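You operate a simulated robot arm through the tools that you are given. There is no shell and no other tool.

The job below is to be done with a simulated two-armed robot. You get a single attempt, and the scene is never put back.

Task
Stir bottle 59 on slow until the dye is even, then stand it on the colour meter and cover it.
Fine: switch the stirrer off again. Set down upright: what you pick out.

The check looks at the end state, three seconds after you hand in, the way a careful person would. Anything else that was tipped, shoved, dropped, spilled or broken makes it a failure. Lids that push on must go on centred and level and be pressed home; caps that screw on are set level and turned clockwise until they are tight.

Robot
Two 7-joint arms with fingered hands on one trunk that stands fixed in place. Base frame: the origin is at the foot of the trunk, x ahead of it, y to its left, z up; the work surface is at about z = 860. Units: mm, degrees, N and s.
The left shoulder is at [30, 119, 1153], the right one opposite. With the tool pointing down near the work surface each hand reaches from about 100 to 760 mm from the base axis, measured 20 degrees to its own side. Payload 3.8 kg a hand.
Tool frame (each hand has its own): the origin (TCP) lies between the finger pads and is the grasp point; the fingertips stand 25 mm ahead of it; z points along the fingers, y is the line along which they close. The gripper opens to 88 mm; its body begins 29 mm behind the TCP. The gripper is a hand of 4 fingers: y runs from the thumb to the fingers, the wrist lies at [-13, -106, -174] in the tool frame.
Orientation is that of the tool frame in the base frame, as a unit quaternion [x, y, z, w]. With the fingers straight down and the wrist toward the robot, the tool's x, y and z point along [0, 1, 0], [1, 0, 0] and [0, 0, -1] of the base frame.

Tools
- The arms move only by the tool arm_command. It takes "left_plan", "right_plan" or both (then of equal length, played together; a hand with none holds still); each is a list of rows, each a list of 2 entries, a list of its own where there are three numbers: the shift along the base's x, y, z in mm, then the turn, a rotation vector about the base's x, y, z in rad. In form: [[[x, y, z], [rx, ry, rz]], ...]. A call has 1 to 20 rows; each row shifts and turns the commanded pose from where the row before left it. Rows are played at 5 a second. More than 50 mm and 8.6 degrees between two rows, and nothing of the call is played. Where a pose cannot be reached the arm comes as near as it can. A force on the tool above 40 N (or 10 N above the force at the start of the call, whichever is more), or a blocked arm, ends the call early, and 0.2 s more pass. In this call time passes only in rows, and 0.2 s behind the last. The reply holds the time, the measured pose of the TCP, the force on the tool along the base axes, the opening and the grip force, in the units named above and with some noise, with the torque about the TCP (base axes, N m) and any sound that the robot's microphone picked up.
- Cameras (640 x 400 px; columns grow to the right, rows downward): "scene" is now at [62.5, 3.2, 1704.4]; the picture's right is [0.06, -1.00, 0.00], its down [-0.71, -0.04, -0.70] and it looks along [0.70, 0.04, -0.71] (base axes); focal length 354 px, centre (320, 200). "left" rides on the left gripper at [-64, -83, -98] in its tool frame; the picture's right is [-0.62, -0.37, 0.69], its down [0.71, -0.63, 0.30] and it looks along [0.32, 0.68, 0.65] (tool axes); focal length 265 px, centre (320, 200). "right" rides on the right gripper at [64, -83, -98] in its tool frame; the picture's right is [-0.62, 0.37, -0.69], its down [-0.71, -0.63, 0.30] and it looks along [-0.32, 0.68, 0.65] (tool axes); focal length 265 px, centre (320, 200). There is no depth. A picture from a camera that has moved, and an enlarged one, comes with that camera's place and axes in the base frame and with its lens.
- get_image(camera): a new picture of that camera. No time passes.
- move_column(by): moves the trunk up (or, below 0, down) by that many mm; the arms and the scene camera ride with it, the base frame stays. It gives what a move gives, with no picture.
- curl_fingers(index, middle, ring, thumb_bend, thumb_turn, hand): sets how far each is bent, from 0 (flat) to 1 (curled in); at 0.3 the hand is open as for a grip, at 0.7 the pads meet at the TCP. One left out holds its place. A second passes; each finger stops where it meets its share of the squeeze, and holds until it gets a number again. It is the only way to open and close the hand. It gives what a move gives, with no picture; readings hold the bend of each and the force on the fingers (four entries, about 0 where the hand has none), thumb and palm. thumb_turn goes from beside the hand (0) to across from the fingers (1), as for a grip.
- turn_head(pan, tilt): turns the head with the scene camera to pan (to the left, within 120 degrees either way) and tilt (down, from -29 to 69), counted from straight ahead of the robot. It gives what a move gives.
- close_up(camera, box): a new picture of the part [left, top, right, bottom] of that camera's present view, enlarged. No time passes.
- job_done(): hands the job in; it is judged then, once.

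Places have to be worked out from the pictures, the camera data and where the tool is seen. Open the grippers and draw the arms clear of the work before you hand the job in, unless the task says otherwise.

The tools are called after "Emit:" as name(argument=value, ...) on one line, values as JSON. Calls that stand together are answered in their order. arm_command: Moves the arms, as the interface text tells. Its arguments: {"type":"object","properties":{"left_plan":{"type":"array","items":{"type":"array"}},"right_plan":{"type":"array","items":{"type":"array"}}},"required":[]} The other tools are called the same way: move_column (by) moves the trunk up or down; curl_fingers (index, middle, ring, thumb_bend, thumb_turn, hand) moves the fingers one by one; turn_head (pan, tilt) turns the head that bears the scene camera; get_image (camera) takes a picture; close_up (camera, box) takes an enlarged picture of a part of a camera's view; job_done () hands the job in.

At the start:

```text
t: 0.0
left_ee_pos: [405.8, 276.7, 1190.1]
left_orientation: [0.707, 0.707, 0.0, 0.0]
left_wrist_force: [0.2, 0.5, 0.3]
left_ft_torque: [-0.01, 0.03, 0.01]
left_opening: 87.7
left_grasp_force: 0.0
left_shape: jaw
left_bend: [0.3, 0.3, 0.3, 0.3, 0.98]
left_finger forces: [0.0, 0.1, 0.1, 0.0, 0.0, 0.1]
right_ee_pos: [559.4, -120.8, 1201.5]
right_orientation: [0.707, 0.707, 0.0, 0.0]
right_wrist_force: [0.3, 0.6, -0.2]
right_ft_torque: [0.01, -0.03, 0.02]
right_opening: 87.5
right_grasp_force: 0.1
right_shape: jaw
right_bend: [0.3, 0.3, 0.3, 0.3, 0.98]
right_finger forces: [0.0, 0.0, 0.0, 0.0, 0.0, 0.1]
trunk travel left (down, up): [-308.0, 282.0]
head pan, tilt (commanded): [3.5, 45.6]
```

scene: 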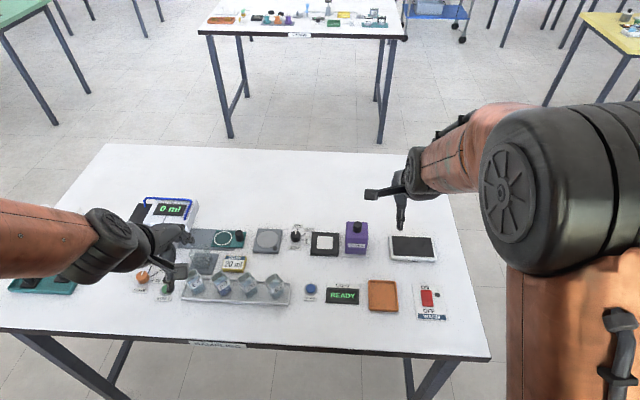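
right: 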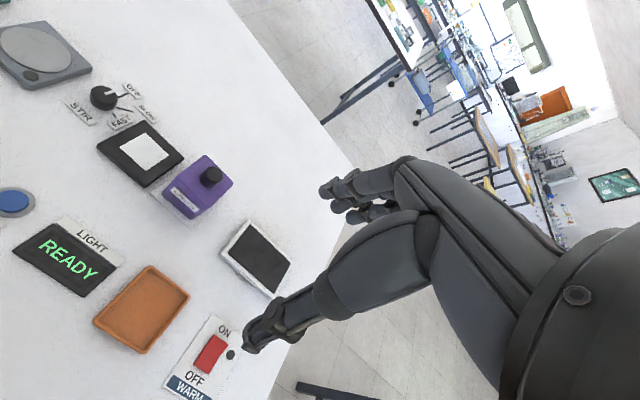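
left: 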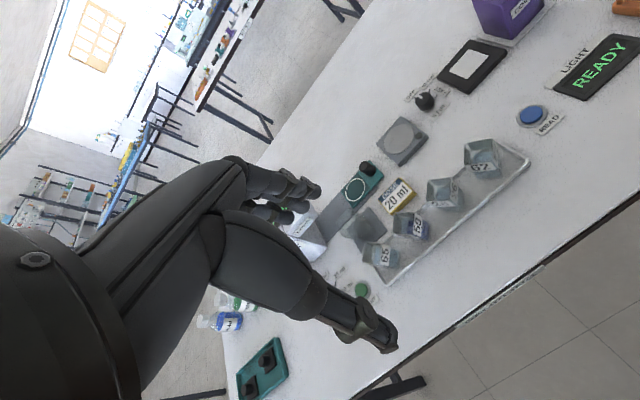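

The first pictures show a bench with a stirrer, knob, bottles in a tray, and a meter. I take enlarged pictures to identify everything.

Emit:
close_up(camera="scene", box=[120, 180, 300, 310])

Emit:
close_up(camera="scene", box=[270, 200, 460, 330])

Emit:
close_up(camera="left", box=[320, 60, 560, 300])

Emit:
close_up(camera="left", box=[180, 180, 400, 400])

Emit:
close_up(camera="right", box=[0, 0, 300, 400])

```text
3.08 times, centred on (210, 245) of scene
camera zoom: at [62.5, 3.2, 1704.4], right [0.06, -1.0, 0.0], down [-0.71, -0.04, -0.7], along [0.7, 0.04, -0.71], focal length 1088 px, centre (658, 62)
```

zoom: 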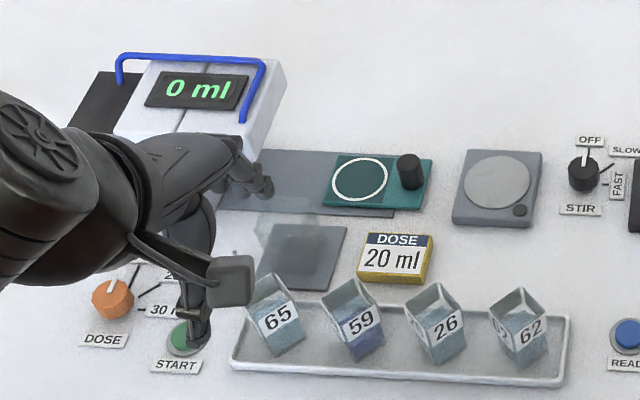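

```text
3.08 times, centred on (365, 265) of scene
camera zoom: at [62.5, 3.2, 1704.4], right [0.06, -1.0, 0.0], down [-0.71, -0.04, -0.7], along [0.7, 0.04, -0.71], focal length 1088 px, centre (182, 0)
```

zoom: 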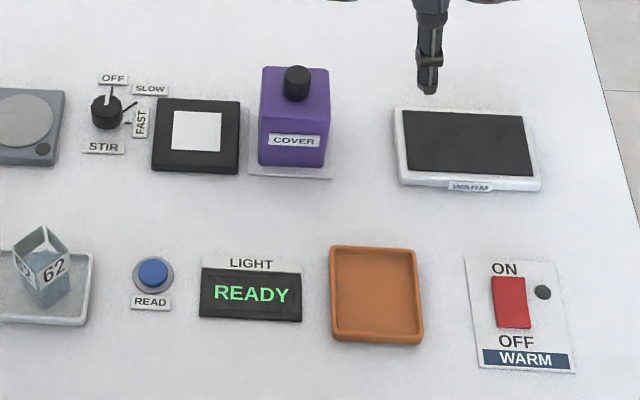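

```text
1.67 times, centred on (440, 180) of left
camera zoom: at [322.1, 212.2, 1290.0], right [-0.37, -0.62, -0.69], down [-0.63, 0.71, -0.3], along [0.68, 0.32, -0.65], focal length 442 px, centre (120, 233)
```

zoom: 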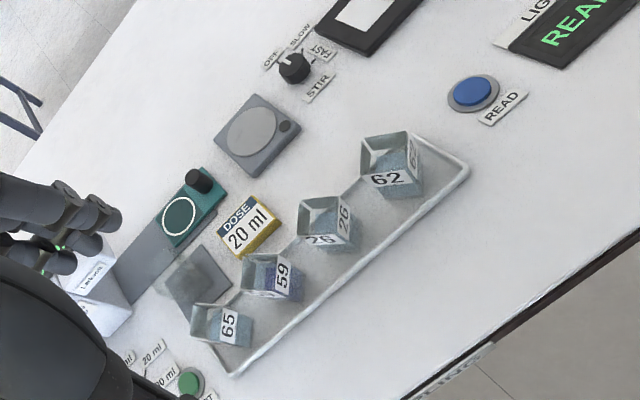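

```text
1.82 times, centred on (290, 290) of left
camera zoom: at [322.1, 212.2, 1290.0], right [-0.37, -0.62, -0.69], down [-0.63, 0.71, -0.3], along [0.68, 0.32, -0.65], focal length 483 px, centre (374, 36)
```

zoom: 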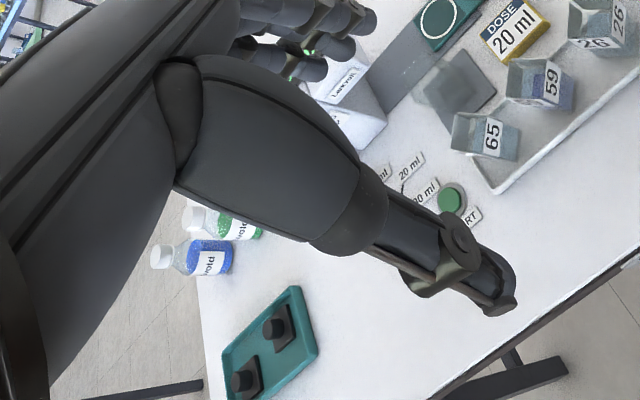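

```text
1.00 times, centred on (150, 200) of right (not enlarged: the box is as wide or as high as the picture)
camera zoom: at [474.5, -57.0, 1300.3], right [0.37, -0.62, 0.69], down [-0.63, -0.71, -0.3], along [0.68, -0.32, -0.65], focal length 265 px, centre (490, 200)
```

zoom: 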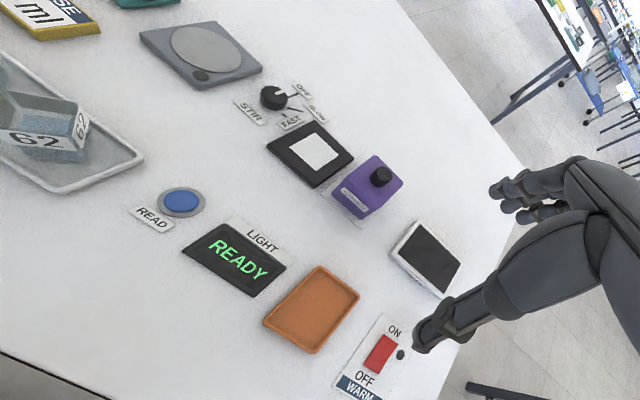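

I judge stirrer plate at about [690,195], knob about [712,114], meter about [704,28], cover about [690,-62], bottle 59 about [530,287]. I draw both arms back so that nothing blocks the scene camera.

Emit:
arm_command(left_plan=[[[-40, 30, 0], [0, 0, 0]], [[-40, 30, 0], [0, 0, 0]], [[-40, 30, 0], [0, 0, 0]], [[-40, 20, 0], [0, 0, 0]]], right_plan=[[[-40, -30, 0], [0, 0, 0]], [[-40, -30, 0], [0, 0, 0]], [[-40, -30, 0], [0, 0, 0]], [[-40, -20, 0], [0, 0, 0]]])

Emit:
get_image(camera="scene")

Emit:
get_image(camera="left")

Emit:
get_image(camera="right")

```text
t: 1.0
left_ee_pos: [243.7, 379.7, 1191.2]
left_orientation: [0.707, 0.707, 0.001, 0.0]
left_wrist_force: [-0.9, 0.8, -0.7]
left_ft_torque: [0.01, -0.02, -0.02]
left_opening: 87.9
left_grasp_force: 0.0
left_shape: jaw
left_bend: [0.3, 0.3, 0.3, 0.3, 0.98]
left_finger forces: [0.0, 0.1, 0.1, 0.0, 0.0, 0.0]
right_ee_pos: [397.8, -232.8, 1199.6]
right_orientation: [0.707, 0.707, 0.001, -0.001]
right_wrist_force: [0.0, -0.1, -0.1]
right_ft_torque: [0.02, 0.0, -0.02]
right_opening: 87.6
right_grasp_force: 0.0
right_shape: jaw
right_bend: [0.3, 0.3, 0.3, 0.3, 0.98]
right_finger forces: [0.1, 0.1, 0.1, 0.1, 0.0, 0.1]
trunk travel left (down, up): [-308.0, 282.0]
head pan, tilt (commanded): [3.5, 45.6]
```

```text
taken
camera scene: at [59.4, 0.7, 1704.5], right [0.06, -1.0, 0.0], down [-0.71, -0.04, -0.7], along [0.7, 0.04, -0.71], focal length 354 px, centre (320, 200)
```

scene: 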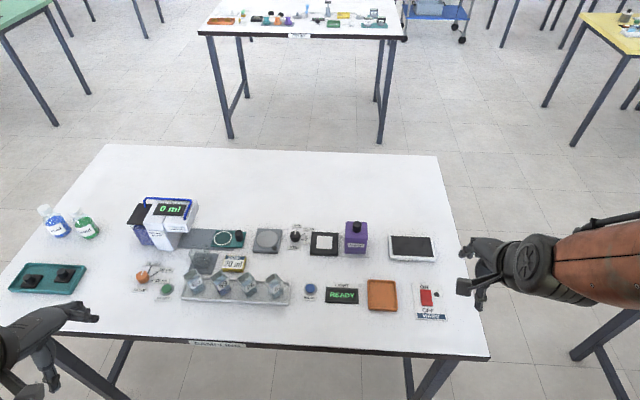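

```text
taken
camera left: at [159.7, 315.7, 1290.3], right [-0.37, -0.62, -0.69], down [-0.63, 0.71, -0.31], along [0.68, 0.33, -0.65], focal length 265 px, centre (320, 200)
```

left: 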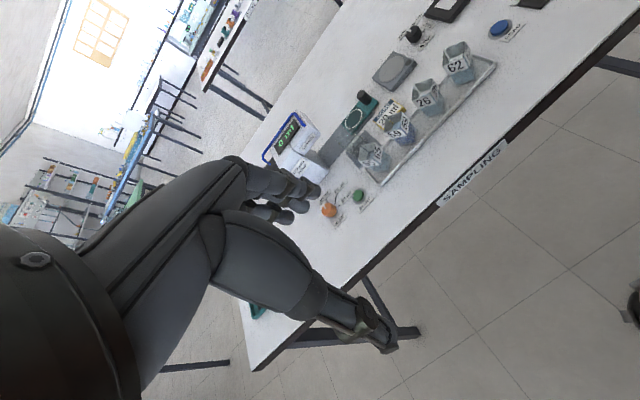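

```text
taken
camera right: at [314.7, -169.2, 1298.7], right [0.37, -0.62, 0.69], down [-0.63, -0.71, -0.31], along [0.69, -0.32, -0.65], focal length 265 px, centre (320, 200)
```

right: 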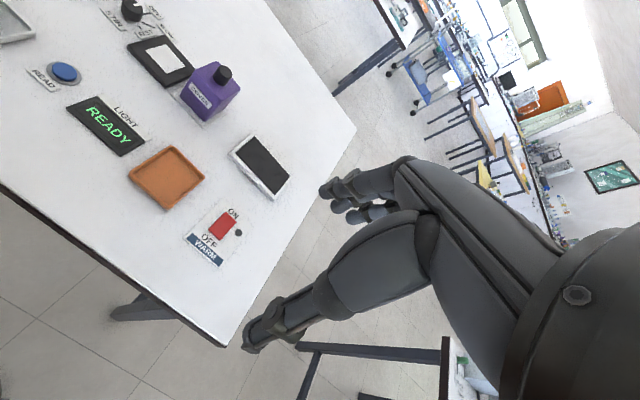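

The arms are clear now. I take enlarged views of each region with a strong zoom.

Emit:
close_up(camera="scene", box=[175, 260, 305, 315])

Emit:
close_up(camera="scene", box=[240, 215, 350, 265])

Emit:
close_up(camera="scene", box=[300, 210, 400, 270])

Emit:
close_up(camera="scene", box=[0, 180, 180, 310])

Emit:
close_up(camera="scene", box=[150, 215, 270, 285])

Emit:
close_up(camera="left", box=[320, 0, 520, 200])

Emit:
close_up(camera="right", box=[90, 0, 290, 160])

```text
4.92 times, centred on (240, 288) of scene
camera zoom: at [59.4, 0.7, 1704.5], right [0.06, -1.0, 0.0], down [-0.71, -0.04, -0.7], along [0.7, 0.04, -0.71], focal length 1741 px, centre (714, -231)
```

zoom: 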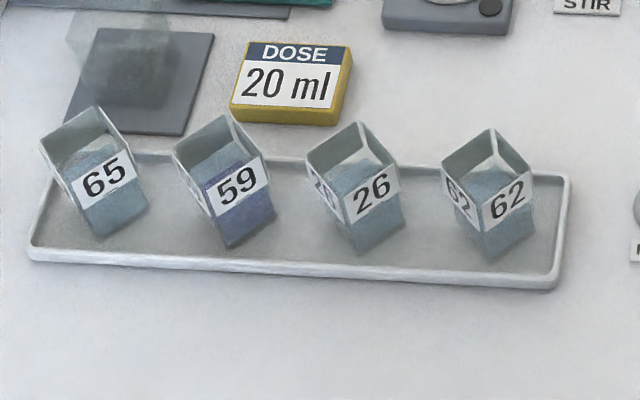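

```text
5.82 times, centred on (295, 240) of scene
camera zoom: at [59.4, 0.7, 1704.5], right [0.06, -1.0, 0.0], down [-0.71, -0.04, -0.7], along [0.7, 0.04, -0.71], focal length 2057 px, centre (466, -33)
```

zoom: 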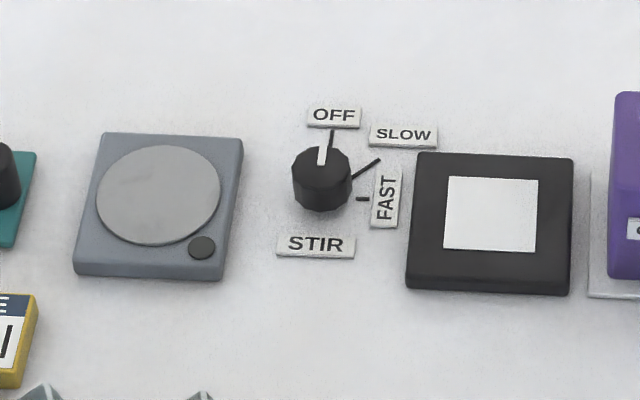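

```text
6.40 times, centred on (350, 240) of scene
camera zoom: at [59.4, 0.7, 1704.5], right [0.06, -1.0, 0.0], down [-0.71, -0.04, -0.7], along [0.7, 0.04, -0.71], focal length 2263 px, centre (128, -56)
```

zoom: 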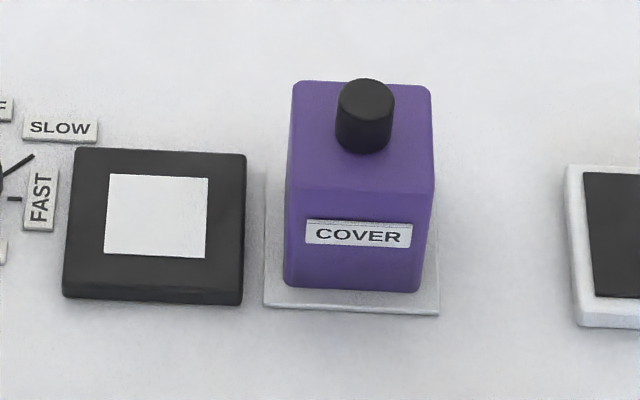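

```text
3.08 times, centred on (90, 245) of scene
camera zoom: at [59.4, 0.7, 1704.5], right [0.06, -1.0, 0.0], down [-0.71, -0.04, -0.7], along [0.7, 0.04, -0.71], focal length 1088 px, centre (1028, 62)
```

zoom: 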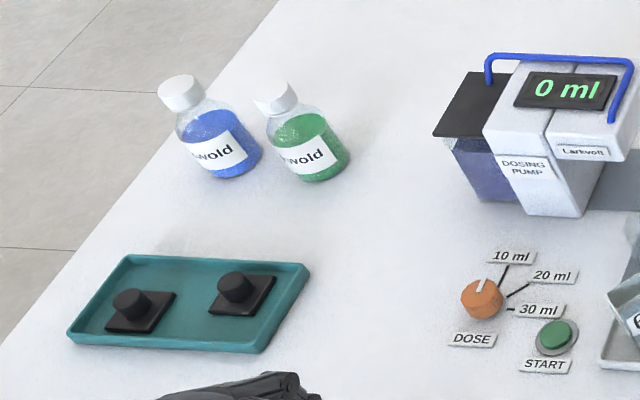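

```text
5.33 times, centred on (210, 250) of scene
camera zoom: at [59.4, 0.7, 1704.5], right [0.06, -1.0, 0.0], down [-0.71, -0.04, -0.7], along [0.7, 0.04, -0.71], focal length 1886 px, centre (907, -67)
```

zoom: 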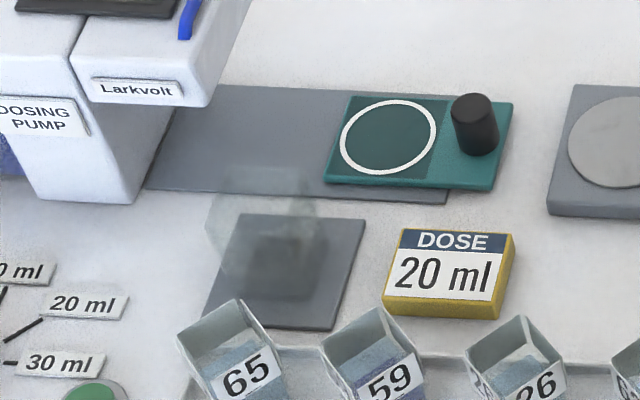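

```text
2.00 times, centred on (420, 100) of left
camera zoom: at [159.7, 315.7, 1290.3], right [-0.37, -0.62, -0.69], down [-0.63, 0.71, -0.31], along [0.68, 0.33, -0.65], focal length 531 px, centre (120, 400)
```

zoom: 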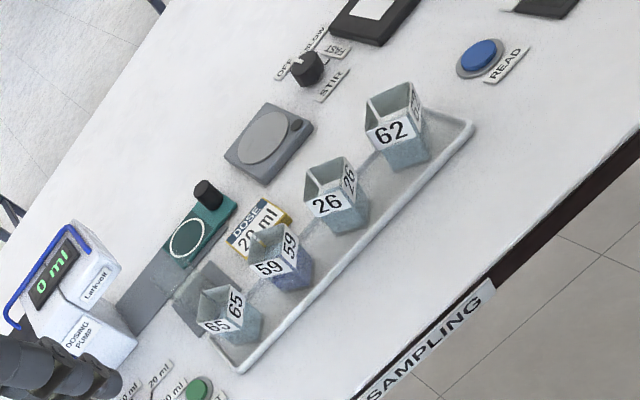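

```text
2.50 times, centred on (190, 80) of right
camera zoom: at [314.7, -169.2, 1298.7], right [0.37, -0.62, 0.69], down [-0.63, -0.71, -0.31], along [0.69, -0.32, -0.65], focal length 664 px, centre (645, 500)
```

zoom: 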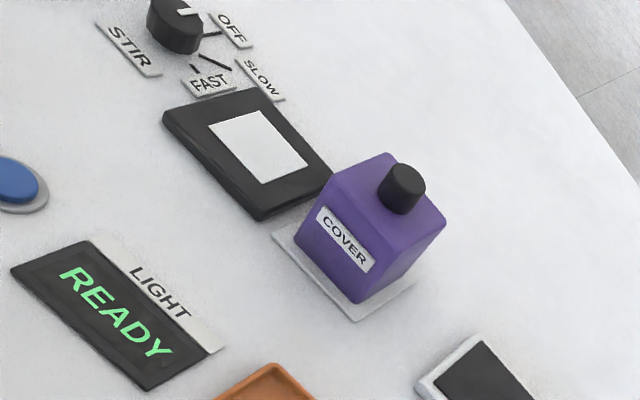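

The bottles look like open square cups about 33 mm wide, 60 mm tall, yawed about 45°, some 69 mm apart; there also seems to be a clear cup on the grey pad behind them. I zoom on the hand to learn finger size, and at the knob and clear cup.

Emit:
close_up(camera="scene", box=[450, 220, 570, 310])

Emit:
close_up(camera="scene", box=[280, 222, 325, 256])

Emit:
close_up(camera="left", box=[340, 100, 440, 190])

Emit:
close_up(camera="scene", box=[180, 245, 250, 300])

```text
4.44 times, centred on (510, 265) of scene
camera zoom: at [59.4, 0.7, 1704.5], right [0.06, -1.0, 0.0], down [-0.71, -0.04, -0.7], along [0.7, 0.04, -0.71], focal length 1572 px, centre (-524, -89)
```

zoom: 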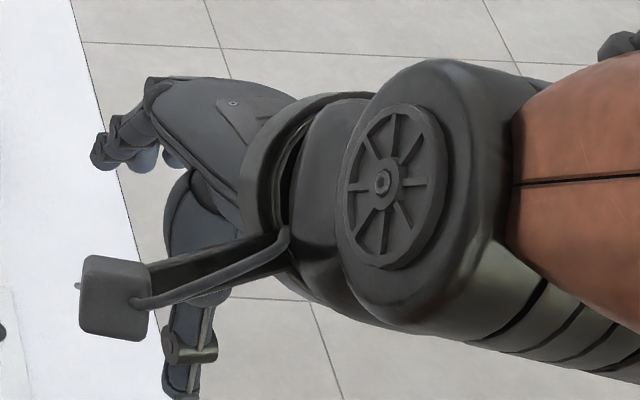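

```text
11.76 times, centred on (302, 239) of scene
camera zoom: at [59.4, 0.7, 1704.5], right [0.06, -1.0, 0.0], down [-0.71, -0.04, -0.7], along [0.7, 0.04, -0.71], focal length 4160 px, centre (526, -259)
```

zoom: 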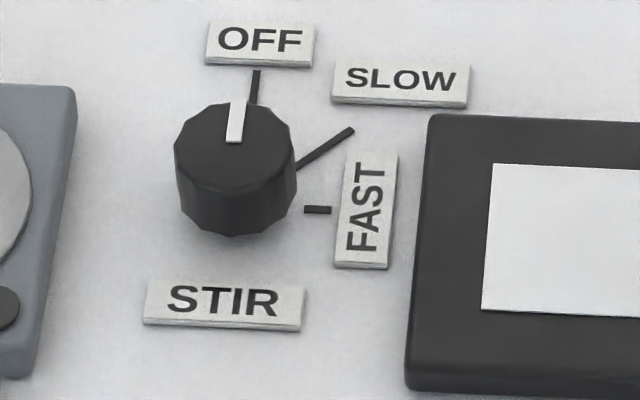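

```text
4.44 times, centred on (390, 145) of left
camera zoom: at [159.7, 315.7, 1290.3], right [-0.37, -0.62, -0.69], down [-0.63, 0.71, -0.31], along [0.68, 0.33, -0.65], focal length 1180 px, centre (9, 444)
```

zoom: 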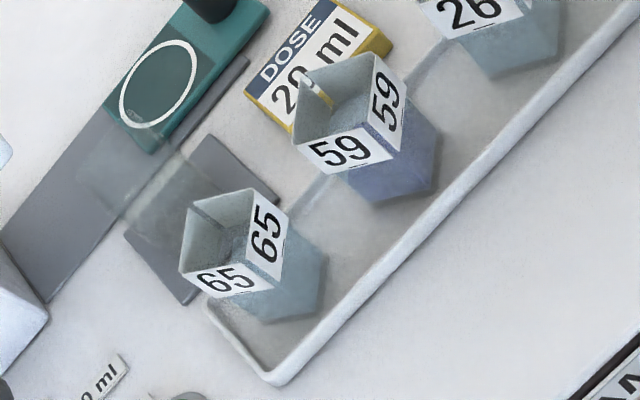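

```text
7.27 times, centred on (215, 272) of scene
camera zoom: at [59.4, 0.7, 1704.5], right [0.06, -1.0, 0.0], down [-0.71, -0.04, -0.7], along [0.7, 0.04, -0.71], focal length 2572 px, centre (1084, -327)
```

zoom: 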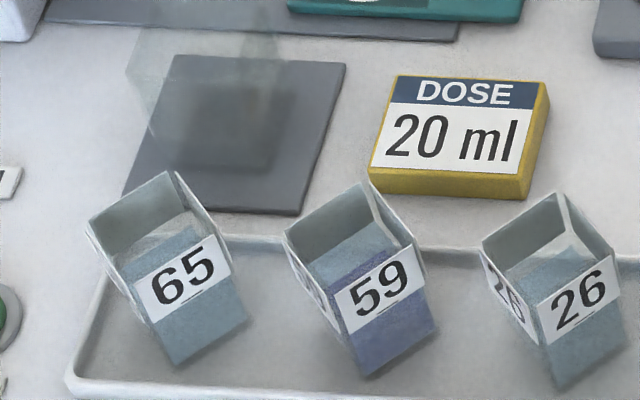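

A faint clear cup does stand on the grey pad behind bottles 65 and 59. I zoom further on bottle 59 and its neighbours to fix size and yaw.

Emit:
close_up(camera="scene", box=[204, 264, 248, 300])

Emit:
close_up(camera="scene", box=[176, 244, 226, 300])

Emit:
close_up(camera="left", box=[375, 100, 425, 150])

```text
11.11 times, centred on (226, 282) of scene
camera zoom: at [59.4, 0.7, 1704.5], right [0.06, -1.0, 0.0], down [-0.71, -0.04, -0.7], along [0.7, 0.04, -0.71], focal length 3929 px, centre (1364, -711)
```

zoom: 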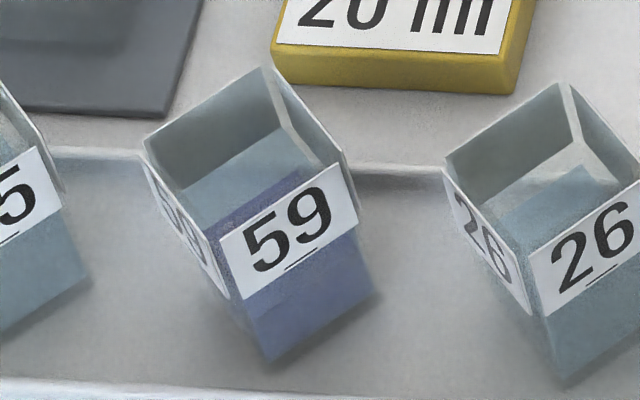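

```text
7.14 times, centred on (201, 272) of scene
camera zoom: at [59.4, 0.7, 1704.5], right [0.06, -1.0, 0.0], down [-0.71, -0.04, -0.7], along [0.7, 0.04, -0.71], focal length 2526 px, centre (1170, -314)
```

zoom: 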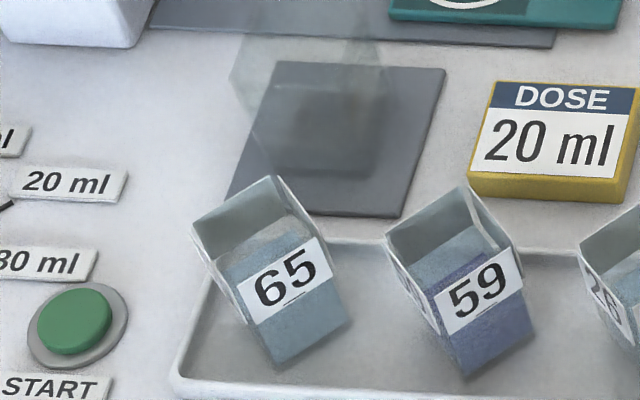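

```text
8.00 times, centred on (400, 125) of left
camera zoom: at [159.7, 315.7, 1290.3], right [-0.37, -0.62, -0.69], down [-0.63, 0.71, -0.31], along [0.68, 0.33, -0.65], focal length 2123 px, centre (-320, 800)
```

zoom: 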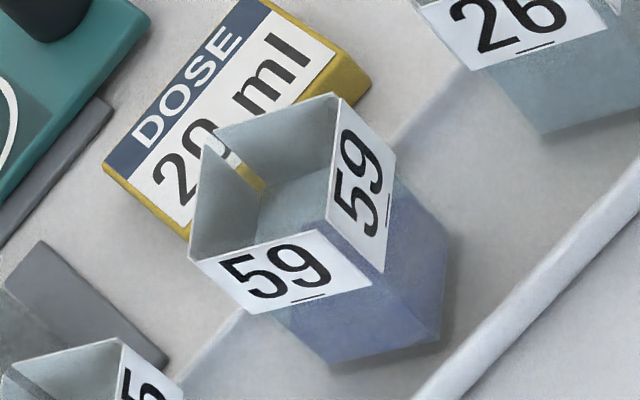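

Bottle 59 I judge at about [531, 287], top z ≈ 921, 32 mm square, faces yawed about 46°. I bring the left hand above it, turned to match, well above everything.

Emit:
arm_command(left_plan=[[[36, -12, -22], [0, 0, 0.1014]], [[36, -12, -22], [0, 0, 0.1014]], [[36, -12, -22], [0, 0, 0.1014]], [[36, -12, -22], [0, 0, 0.1014]], [[36, -12, -22], [0, 0, 0.1014]], [[36, -12, -22], [0, 0, 0.1014]], [[36, -12, -22], [0, 0, 0.1014]], [[35, -9, -22], [0, 0, 0.1014]]])

Emit:
curl_fingers(hand="left", index=0.4, middle=0.4, ring=0.4, thumb_bend=0.4, thumb_turn=1.0)

Emit:
get_image(camera="scene")

Emit:
get_image(camera="left")

Emit:
close_up(camera="scene", box=[170, 220, 310, 310])

```text
t: 2.8
left_ee_pos: [531.4, 295.3, 1014.7]
left_orientation: [0.37, 0.929, 0.001, -0.001]
left_wrist_force: [-0.4, -0.5, 1.2]
left_ft_torque: [-0.01, 0.0, 0.0]
left_opening: 87.6
left_grasp_force: 0.1
left_shape: jaw
left_bend: [0.3, 0.3, 0.3, 0.3, 0.98]
left_finger forces: [0.0, 0.0, 0.1, 0.0, 0.0, 0.0]
right_ee_pos: [403.4, -232.3, 1198.2]
right_orientation: [0.707, 0.707, 0.001, 0.0]
right_wrist_force: [-0.7, -0.2, 0.2]
right_ft_torque: [0.04, 0.03, -0.05]
right_opening: 87.5
right_grasp_force: 0.0
right_shape: jaw
right_bend: [0.3, 0.3, 0.3, 0.3, 0.98]
right_finger forces: [0.0, 0.1, 0.1, 0.0, 0.0, 0.0]
trunk travel left (down, up): [-308.0, 282.0]
head pan, tilt (commanded): [3.5, 45.6]
```

```text
t: 3.8
left_ee_pos: [529.7, 297.2, 1015.0]
left_orientation: [0.371, 0.929, 0.0, 0.0]
left_wrist_force: [-0.4, 0.1, 0.1]
left_ft_torque: [0.03, -0.02, 0.0]
left_opening: 63.9
left_grasp_force: 0.1
left_shape: fingers
left_bend: [0.4, 0.4, 0.4, 0.4, 0.99]
left_finger forces: [0.1, 0.0, 0.1, 0.1, 0.1, 0.0]
right_ee_pos: [400.7, -230.8, 1200.1]
right_orientation: [0.707, 0.707, 0.0, 0.0]
right_wrist_force: [0.0, -0.4, 0.5]
right_ft_torque: [0.0, 0.02, -0.01]
right_opening: 88.0
right_grasp_force: 0.1
right_shape: jaw
right_bend: [0.3, 0.3, 0.3, 0.3, 0.98]
right_finger forces: [0.0, 0.0, 0.1, 0.0, 0.1, 0.1]
trunk travel left (down, up): [-308.0, 282.0]
head pan, tilt (commanded): [3.5, 45.6]
```

```text
taken
camera scene: at [62.8, 2.9, 1704.4], right [0.06, -1.0, 0.0], down [-0.71, -0.04, -0.7], along [0.7, 0.04, -0.71], focal length 354 px, centre (320, 200)
```

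scene: 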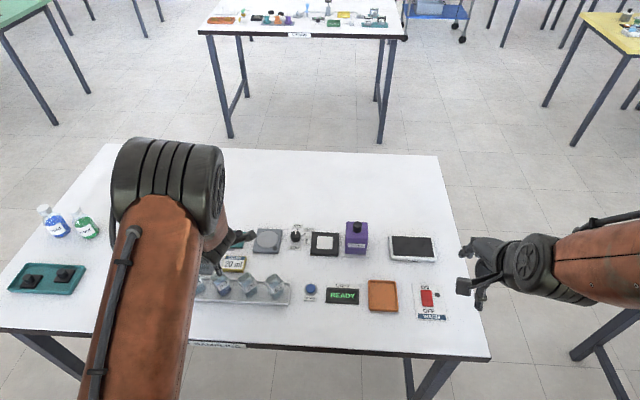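

```text
taken
camera left: at [518.2, 192.1, 1113.8], right [0.2, -0.69, -0.69], down [-0.95, 0.04, -0.3], along [0.24, 0.72, -0.65], focal length 265 px, centre (320, 200)
```

left: 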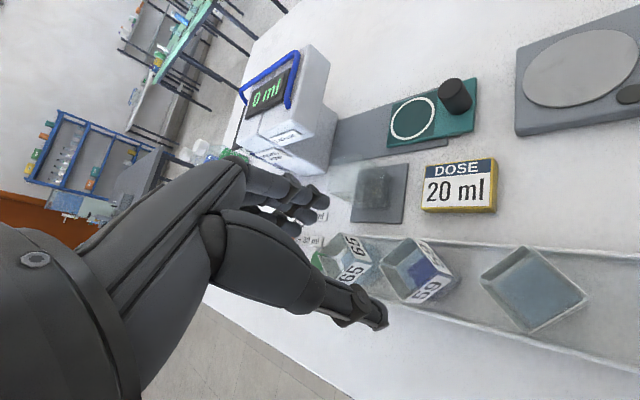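

```text
4.44 times, centred on (240, 265) of scene
camera zoom: at [62.8, 2.9, 1704.4], right [0.06, -1.0, 0.0], down [-0.71, -0.04, -0.7], along [0.7, 0.04, -0.71], focal length 1572 px, centre (676, -89)
```

zoom: 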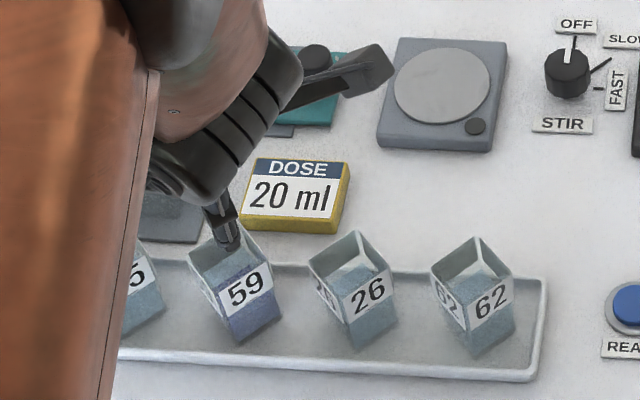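

The hand hovers over bottle 59 (TCP about [531, 295, 1015]). I take enlarged views of the left hand camera to refine where the bottle stands relative to the tool.

Emit:
close_up(camera="left", box=[300, 200, 480, 340])

Emit:
close_up(camera="left", box=[200, 140, 400, 340])

Emit:
close_up(camera="scene", box=[200, 250, 260, 305])

```text
2.86 times, centred on (390, 270) of left
camera zoom: at [518.2, 192.1, 1113.8], right [0.2, -0.69, -0.69], down [-0.95, 0.04, -0.3], along [0.24, 0.72, -0.65], focal length 758 px, centre (120, 0)
```

zoom: 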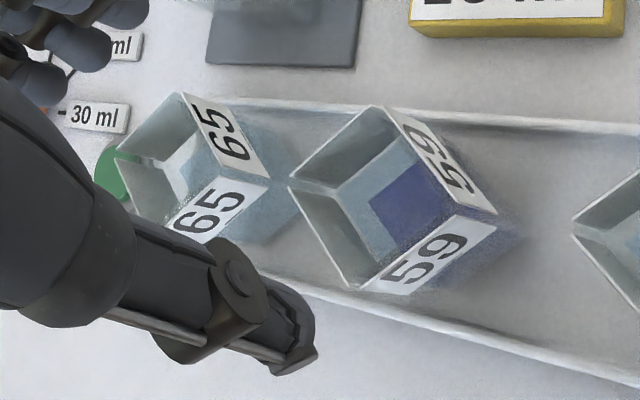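

```text
2.00 times, centred on (300, 240) of left
camera zoom: at [518.2, 192.1, 1113.8], right [0.2, -0.69, -0.69], down [-0.95, 0.04, -0.3], along [0.24, 0.72, -0.65], focal length 531 px, centre (360, 120)
```

zoom: 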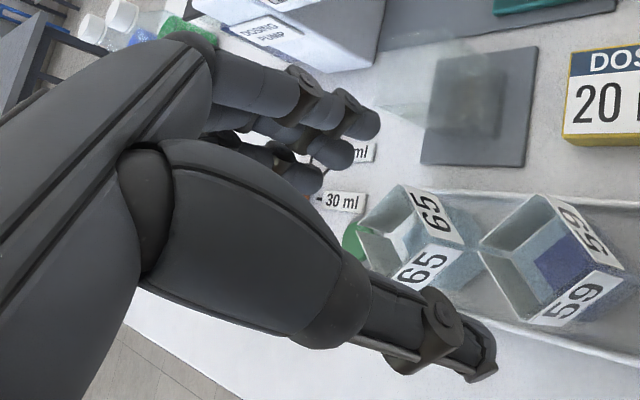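

```text
7.27 times, centred on (230, 278) of scene
camera zoom: at [62.8, 2.9, 1704.4], right [0.06, -1.0, 0.0], down [-0.71, -0.04, -0.7], along [0.7, 0.04, -0.71], focal length 2572 px, centre (974, -364)
```

zoom: 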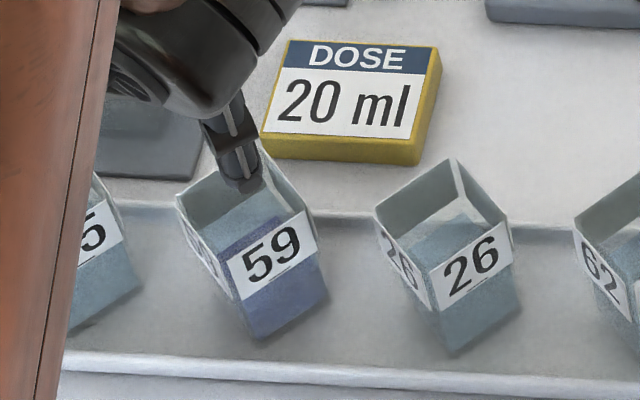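

From the hand camera the rim centre lies about (0, -7.6) mm from the TCP, so bottle 59 is at about [531.3, 287.4], agreeing with the scene picture. I shift over it and come partway down to z ≈ 962, still above the rims, to check finger clearance with bottles 65 and 26.

Emit:
arm_command(left_plan=[[[0, -7.5, -20], [0, 0, -0.01]], [[0, 0, -20], [0, 0, -0.01]], [[0, 0, -12], [0, 0, 0]], [[0, 0, 0], [0, 0, 0]]])

Emit:
get_image(camera="left")

Emit:
close_up(camera="left", box=[230, 150, 430, 350])

Emit:
close_up(camera="scene", box=[200, 250, 260, 305])

Emit:
get_image(camera="right")

```text
t: 4.8
left_ee_pos: [532.3, 286.4, 963.1]
left_orientation: [0.38, 0.925, 0.001, 0.0]
left_wrist_force: [-1.2, 0.6, -0.5]
left_ft_torque: [-0.06, -0.01, 0.03]
left_opening: 64.1
left_grasp_force: 0.0
left_shape: fingers
left_bend: [0.4, 0.4, 0.4, 0.4, 0.99]
left_finger forces: [0.1, 0.1, 0.0, 0.0, 0.1, 0.0]
right_ee_pos: [400.2, -231.5, 1200.0]
right_orientation: [0.707, 0.707, 0.0, 0.0]
right_wrist_force: [-0.5, 0.0, 1.2]
right_ft_torque: [0.03, -0.01, 0.01]
right_opening: 87.6
right_grasp_force: 0.1
right_shape: jaw
right_bend: [0.3, 0.3, 0.3, 0.3, 0.98]
right_finger forces: [0.0, 0.0, 0.0, 0.1, 0.0, 0.0]
trunk travel left (down, up): [-308.0, 282.0]
head pan, tilt (commanded): [3.5, 45.6]
```

```text
taken
camera left: at [518.9, 182.1, 1063.2], right [0.18, -0.7, -0.69], down [-0.95, 0.05, -0.3], along [0.25, 0.71, -0.65], focal length 265 px, centre (320, 200)
```

left: 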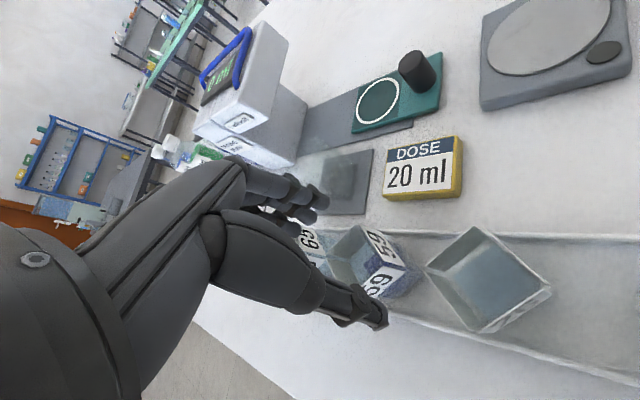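

```text
2.00 times, centred on (330, 250) of left
camera zoom: at [518.9, 182.1, 1063.2], right [0.18, -0.7, -0.69], down [-0.95, 0.05, -0.3], along [0.25, 0.71, -0.65], focal length 531 px, centre (300, 100)
```

zoom: 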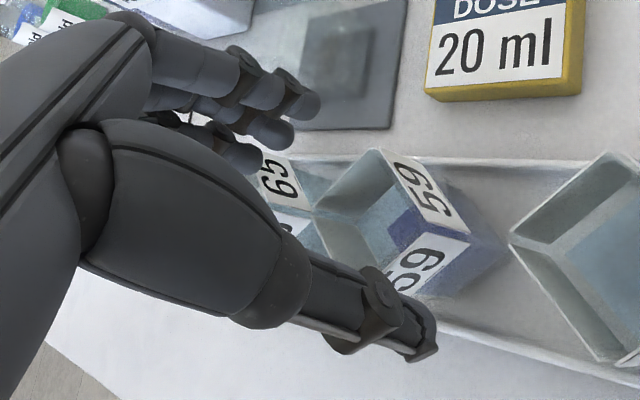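

```text
7.27 times, centred on (230, 278) of scene
camera zoom: at [62.5, 3.0, 1704.4], right [0.06, -1.0, 0.0], down [-0.71, -0.04, -0.7], along [0.7, 0.04, -0.71], focal length 2572 px, centre (974, -364)
```

zoom: 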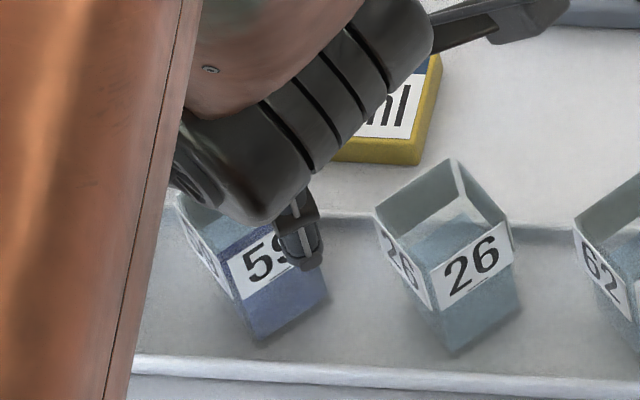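

```text
taken
camera right: at [317.5, -167.3, 1298.4], right [0.37, -0.62, 0.69], down [-0.63, -0.71, -0.3], along [0.68, -0.32, -0.65], focal length 265 px, centre (320, 200)
```

right: 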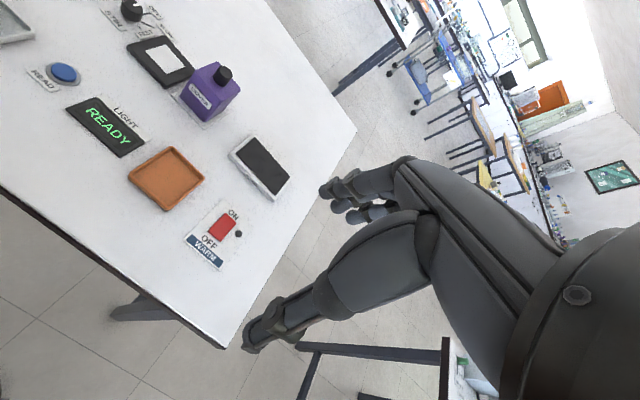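

The fingers' clearance to bottle 65 cannot be seen well because the left arm hides it. I turn the right hand in free space so its camera looks left over the bench as a second viewpoint.

Emit:
arm_command(right_plan=[[[0, 0, 0], [0, 0, 0.143]], [[0, 0, 0], [0, 0, 0.143]], [[0, 0, 0], [0, 0, 0.143]], [[0, 0, 0], [0, 0, 0.143]], [[0, 0, 0], [0, 0, 0.143]], [[0, 0, 0], [0, 0, 0.143]], [[0, 0, 0], [0, 0, 0.143]], [[0, 0, 0], [0, 0, 0.143]], [[0, 0, 0], [0, 0, 0.143]], [[0, 0, 0], [0, 0, 0.143]], [[0, 0, 0], [0, 0, 0.143]]])

Emit:
get_image(camera="right")

Emit:
get_image(camera="scene")

```text
t: 7.2
left_ee_pos: [533.2, 286.2, 963.2]
left_orientation: [0.381, 0.924, 0.0, 0.0]
left_wrist_force: [1.1, -0.5, 0.4]
left_ft_torque: [0.03, 0.02, 0.01]
left_opening: 63.9
left_grasp_force: 0.0
left_shape: fingers
left_bend: [0.4, 0.4, 0.4, 0.4, 0.99]
left_finger forces: [0.0, 0.1, 0.1, 0.0, 0.1, 0.1]
right_ee_pos: [399.5, -231.6, 1201.6]
right_orientation: [-0.002, 1.0, 0.0, 0.0]
right_wrist_force: [-0.3, -0.2, 0.3]
right_ft_torque: [0.0, 0.02, -0.02]
right_opening: 87.8
right_grasp_force: 0.1
right_shape: jaw
right_bend: [0.3, 0.3, 0.3, 0.3, 0.98]
right_finger forces: [0.1, 0.1, 0.0, 0.1, 0.0, 0.0]
trunk travel left (down, up): [-308.0, 282.0]
head pan, tilt (commanded): [3.5, 45.6]
```

```text
taken
camera right: at [334.9, -315.6, 1300.5], right [0.62, 0.37, 0.69], down [0.72, -0.63, -0.3], along [0.32, 0.69, -0.65], focal length 265 px, centre (320, 200)
```

right: 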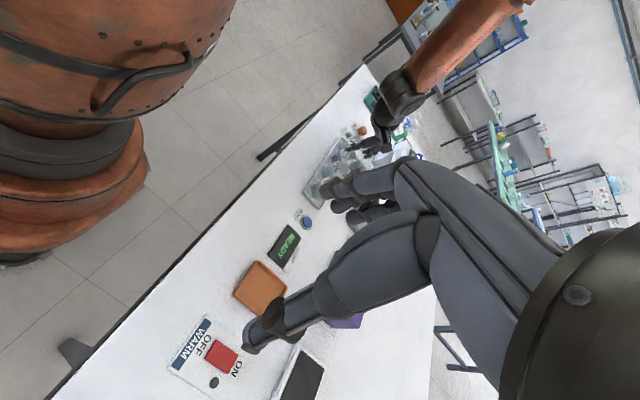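

```text
taken
camera scene: at [63.3, 2.9, 1704.4], right [0.06, -1.0, 0.0], down [-0.71, -0.04, -0.7], along [0.7, 0.04, -0.71], focal length 354 px, centre (320, 200)
```

scene: 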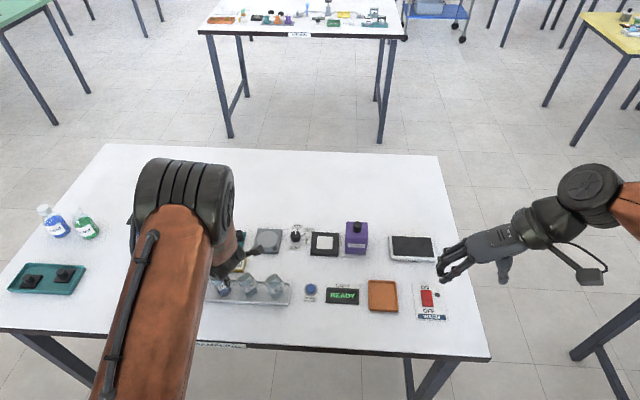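

The right camera now sees the left hand over the bottles from the side. I enlarge that region.

Emit:
close_up(camera="right", box=[310, 100, 410, 200])

Emit:
close_up(camera="right", box=[340, 110, 400, 160])

```text
4.00 times, centred on (360, 150) of right
camera zoom: at [334.9, -315.6, 1300.5], right [0.62, 0.37, 0.69], down [0.72, -0.63, -0.3], along [0.32, 0.69, -0.65], focal length 1062 px, centre (160, 400)
```

zoom: 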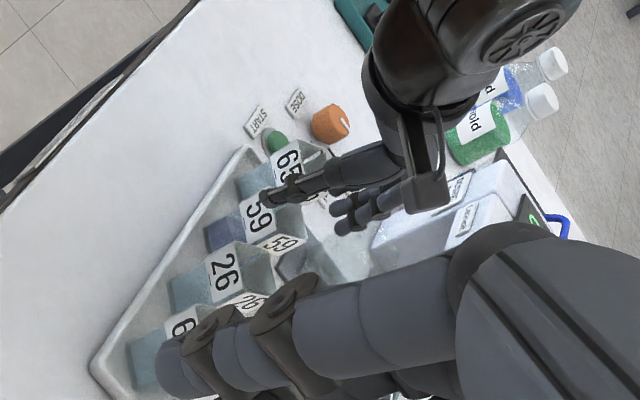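

```text
8.00 times, centred on (370, 135) of right
camera zoom: at [334.9, -315.6, 1300.5], right [0.62, 0.37, 0.69], down [0.72, -0.63, -0.3], along [0.32, 0.69, -0.65], focal length 2123 px, centre (-80, 720)
```

zoom: 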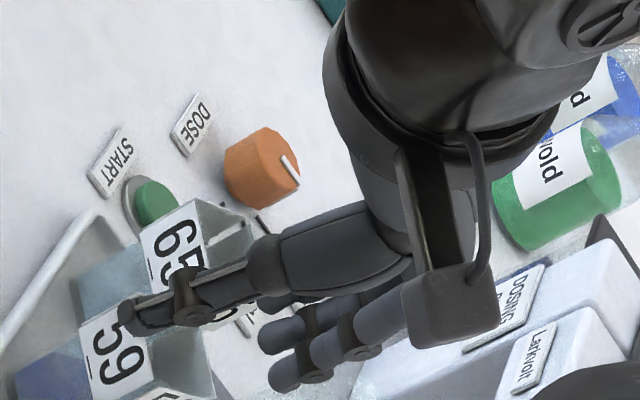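

The side view shows fingers and thumb straddling bottle 59, the finger row lying a few mm toward bottle 65. I shift about 2.5 mm along the face away from 65 and lower to z ≈ 928 first.

Emit:
arm_command(left_plan=[[[1.5, -1.5, -12], [0, 0, 0]], [[0, 0, -12], [0, 0, 0]], [[0, 0, -11], [0, 0, 0]]])

Emit:
close_up(camera="right", box=[330, 110, 390, 160])

Emit:
close_up(camera="left", box=[230, 150, 430, 350])

Emit:
close_up(camera="scene", box=[200, 250, 260, 305])

```text
t: 8.0
left_ee_pos: [535.0, 285.2, 927.9]
left_orientation: [0.38, 0.925, 0.0, -0.001]
left_wrist_force: [0.3, 0.2, 0.8]
left_ft_torque: [0.0, -0.01, -0.01]
left_opening: 64.2
left_grasp_force: 0.1
left_shape: fingers
left_bend: [0.4, 0.4, 0.4, 0.4, 0.99]
left_finger forces: [0.1, 0.1, 0.0, 0.0, 0.0, 0.0]
right_ee_pos: [399.5, -231.6, 1201.6]
right_orientation: [0.0, 1.0, 0.0, 0.001]
right_wrist_force: [0.6, 0.7, 0.3]
right_ft_torque: [0.03, 0.01, 0.03]
right_opening: 87.8
right_grasp_force: 0.2
right_shape: jaw
right_bend: [0.3, 0.3, 0.3, 0.3, 0.98]
right_finger forces: [0.1, 0.1, 0.0, 0.0, 0.0, 0.0]
trunk travel left (down, up): [-308.0, 282.0]
head pan, tilt (commanded): [3.5, 45.6]
```

```text
8.00 times, centred on (360, 135) of right
camera zoom: at [334.2, -315.3, 1300.5], right [0.62, 0.37, 0.69], down [0.72, -0.63, -0.3], along [0.32, 0.68, -0.65], focal length 2123 px, centre (0, 720)
```

zoom: 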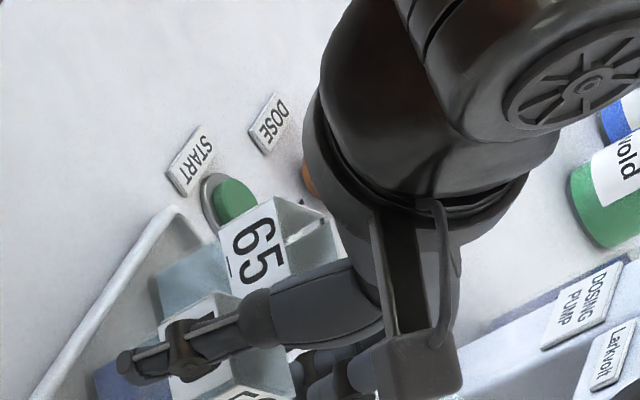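

```text
2.00 times, centred on (330, 250) of left
camera zoom: at [520.8, 180.8, 1027.3], right [0.18, -0.7, -0.69], down [-0.95, 0.05, -0.3], along [0.25, 0.71, -0.65], focal length 531 px, centre (300, 100)
```

zoom: 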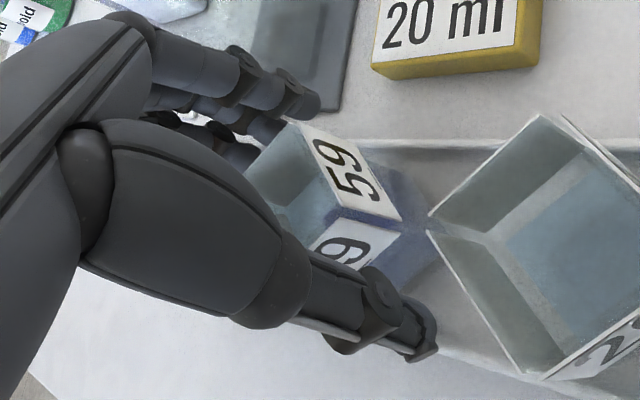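

```text
7.27 times, centred on (230, 278) of scene
camera zoom: at [62.7, 3.1, 1704.4], right [0.06, -1.0, 0.0], down [-0.71, -0.04, -0.7], along [0.7, 0.04, -0.71], focal length 2572 px, centre (974, -364)
```

zoom: 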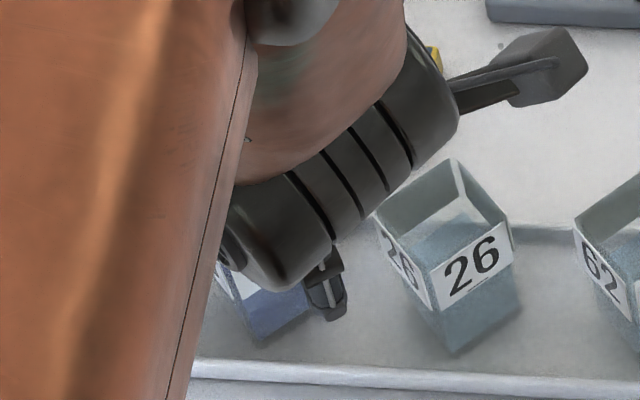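

No contact so far and bottles stand still. I lower further to z ≈ 905 for the grip.

Emit:
arm_command(left_plan=[[[0, 0, -8], [0, 0, 0]], [[0, 0, -8], [0, 0, 0]], [[0, 0, -7], [0, 0, 0]]])

Emit:
close_up(camera="right", box=[320, 120, 380, 170])

Emit:
close_up(camera="left", box=[230, 150, 430, 350])

```text
t: 8.8
left_ee_pos: [533.5, 284.3, 905.1]
left_orientation: [0.379, 0.925, -0.001, 0.0]
left_wrist_force: [0.2, 0.4, 0.7]
left_ft_torque: [0.0, -0.01, -0.01]
left_opening: 63.9
left_grasp_force: 0.0
left_shape: fingers
left_bend: [0.4, 0.4, 0.4, 0.4, 0.99]
left_finger forces: [0.0, 0.0, 0.0, 0.1, 0.0, 0.0]
right_ee_pos: [399.4, -231.4, 1201.6]
right_orientation: [-0.002, 1.0, 0.0, -0.001]
right_wrist_force: [0.5, -0.5, 0.6]
right_ft_torque: [0.04, 0.02, -0.04]
right_opening: 87.9
right_grasp_force: 0.0
right_shape: jaw
right_bend: [0.3, 0.3, 0.3, 0.3, 0.98]
right_finger forces: [0.1, 0.0, 0.0, 0.0, 0.1, 0.1]
trunk travel left (down, up): [-308.0, 282.0]
head pan, tilt (commanded): [3.5, 45.6]
```

```text
8.00 times, centred on (350, 145) of right
camera zoom: at [334.3, -315.4, 1300.5], right [0.62, 0.37, 0.69], down [0.72, -0.63, -0.3], along [0.32, 0.68, -0.65], focal length 2123 px, centre (80, 640)
```

zoom: 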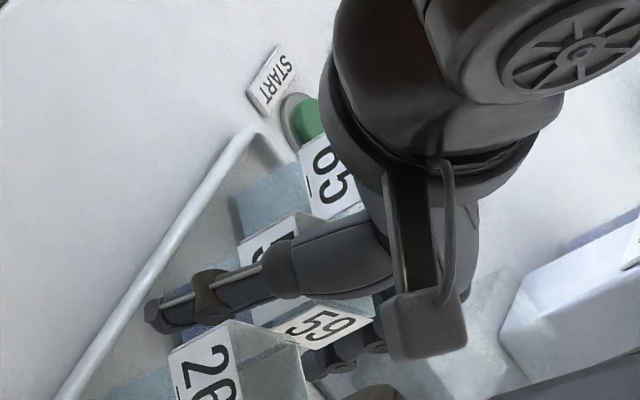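

```text
2.00 times, centred on (330, 250) of left
camera zoom: at [520.4, 179.6, 1003.9], right [0.18, -0.7, -0.69], down [-0.95, 0.05, -0.3], along [0.25, 0.71, -0.65], focal length 531 px, centre (300, 100)
```

zoom: 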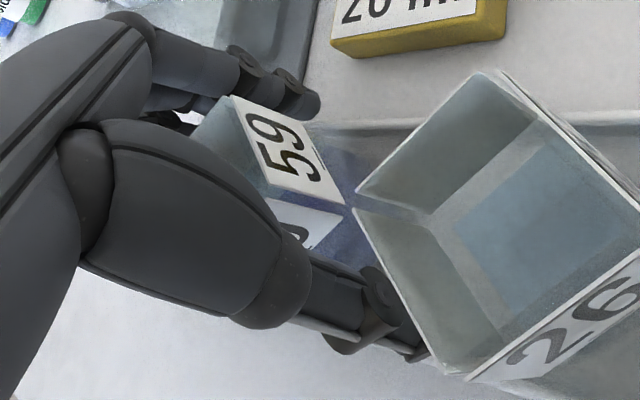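

Forces are nil and bottle 59 stands between thumb and fingers. I close in two stages, first to 0.5.

Emit:
curl_fingers(hand="left", index=0.5, middle=0.5, ring=0.5, thumb_bend=0.5)

Emit:
close_up(camera="left", box=[230, 150, 430, 350])

Emit:
close_up(camera="right", box=[320, 120, 380, 170])

```text
t: 9.8
left_ee_pos: [535.2, 284.2, 905.2]
left_orientation: [0.38, 0.925, 0.0, 0.0]
left_wrist_force: [-0.5, 0.4, -0.1]
left_ft_torque: [0.0, -0.01, 0.01]
left_opening: 41.8
left_grasp_force: 0.1
left_shape: fingers
left_bend: [0.5, 0.5, 0.5, 0.5, 1.0]
left_finger forces: [0.0, 0.1, 0.0, 0.0, 0.0, 0.1]
right_ee_pos: [398.8, -232.1, 1201.1]
right_orientation: [-0.001, 1.0, -0.001, 0.0]
right_wrist_force: [-0.3, 0.8, 0.0]
right_ft_torque: [-0.02, 0.02, 0.01]
right_opening: 87.9
right_grasp_force: 0.1
right_shape: jaw
right_bend: [0.3, 0.3, 0.3, 0.3, 0.98]
right_finger forces: [0.0, 0.0, 0.0, 0.0, 0.0, 0.0]
trunk travel left (down, up): [-308.0, 282.0]
head pan, tilt (commanded): [3.5, 45.6]
```

```text
2.00 times, centred on (330, 250) of left
camera zoom: at [520.5, 179.5, 1004.2], right [0.18, -0.7, -0.69], down [-0.95, 0.05, -0.3], along [0.25, 0.71, -0.65], focal length 531 px, centre (300, 100)
```

zoom: 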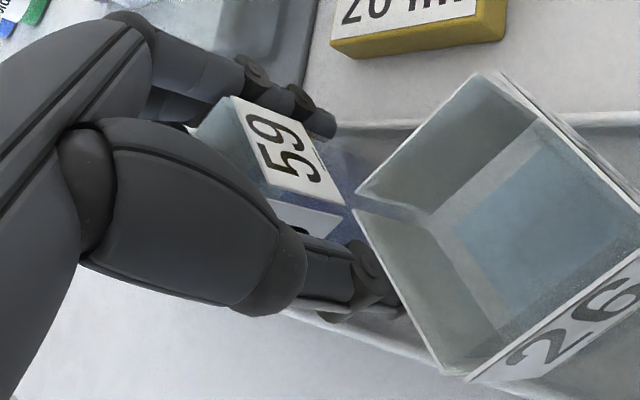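

```text
8.00 times, centred on (350, 145) of right
camera zoom: at [334.2, -315.4, 1300.5], right [0.62, 0.37, 0.69], down [0.72, -0.63, -0.3], along [0.32, 0.68, -0.65], focal length 2123 px, centre (80, 640)
```

zoom: 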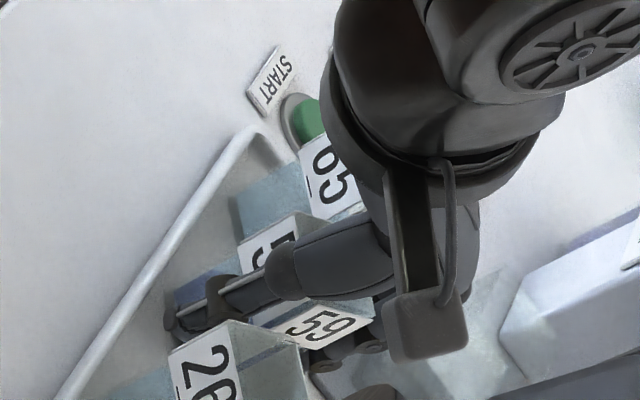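

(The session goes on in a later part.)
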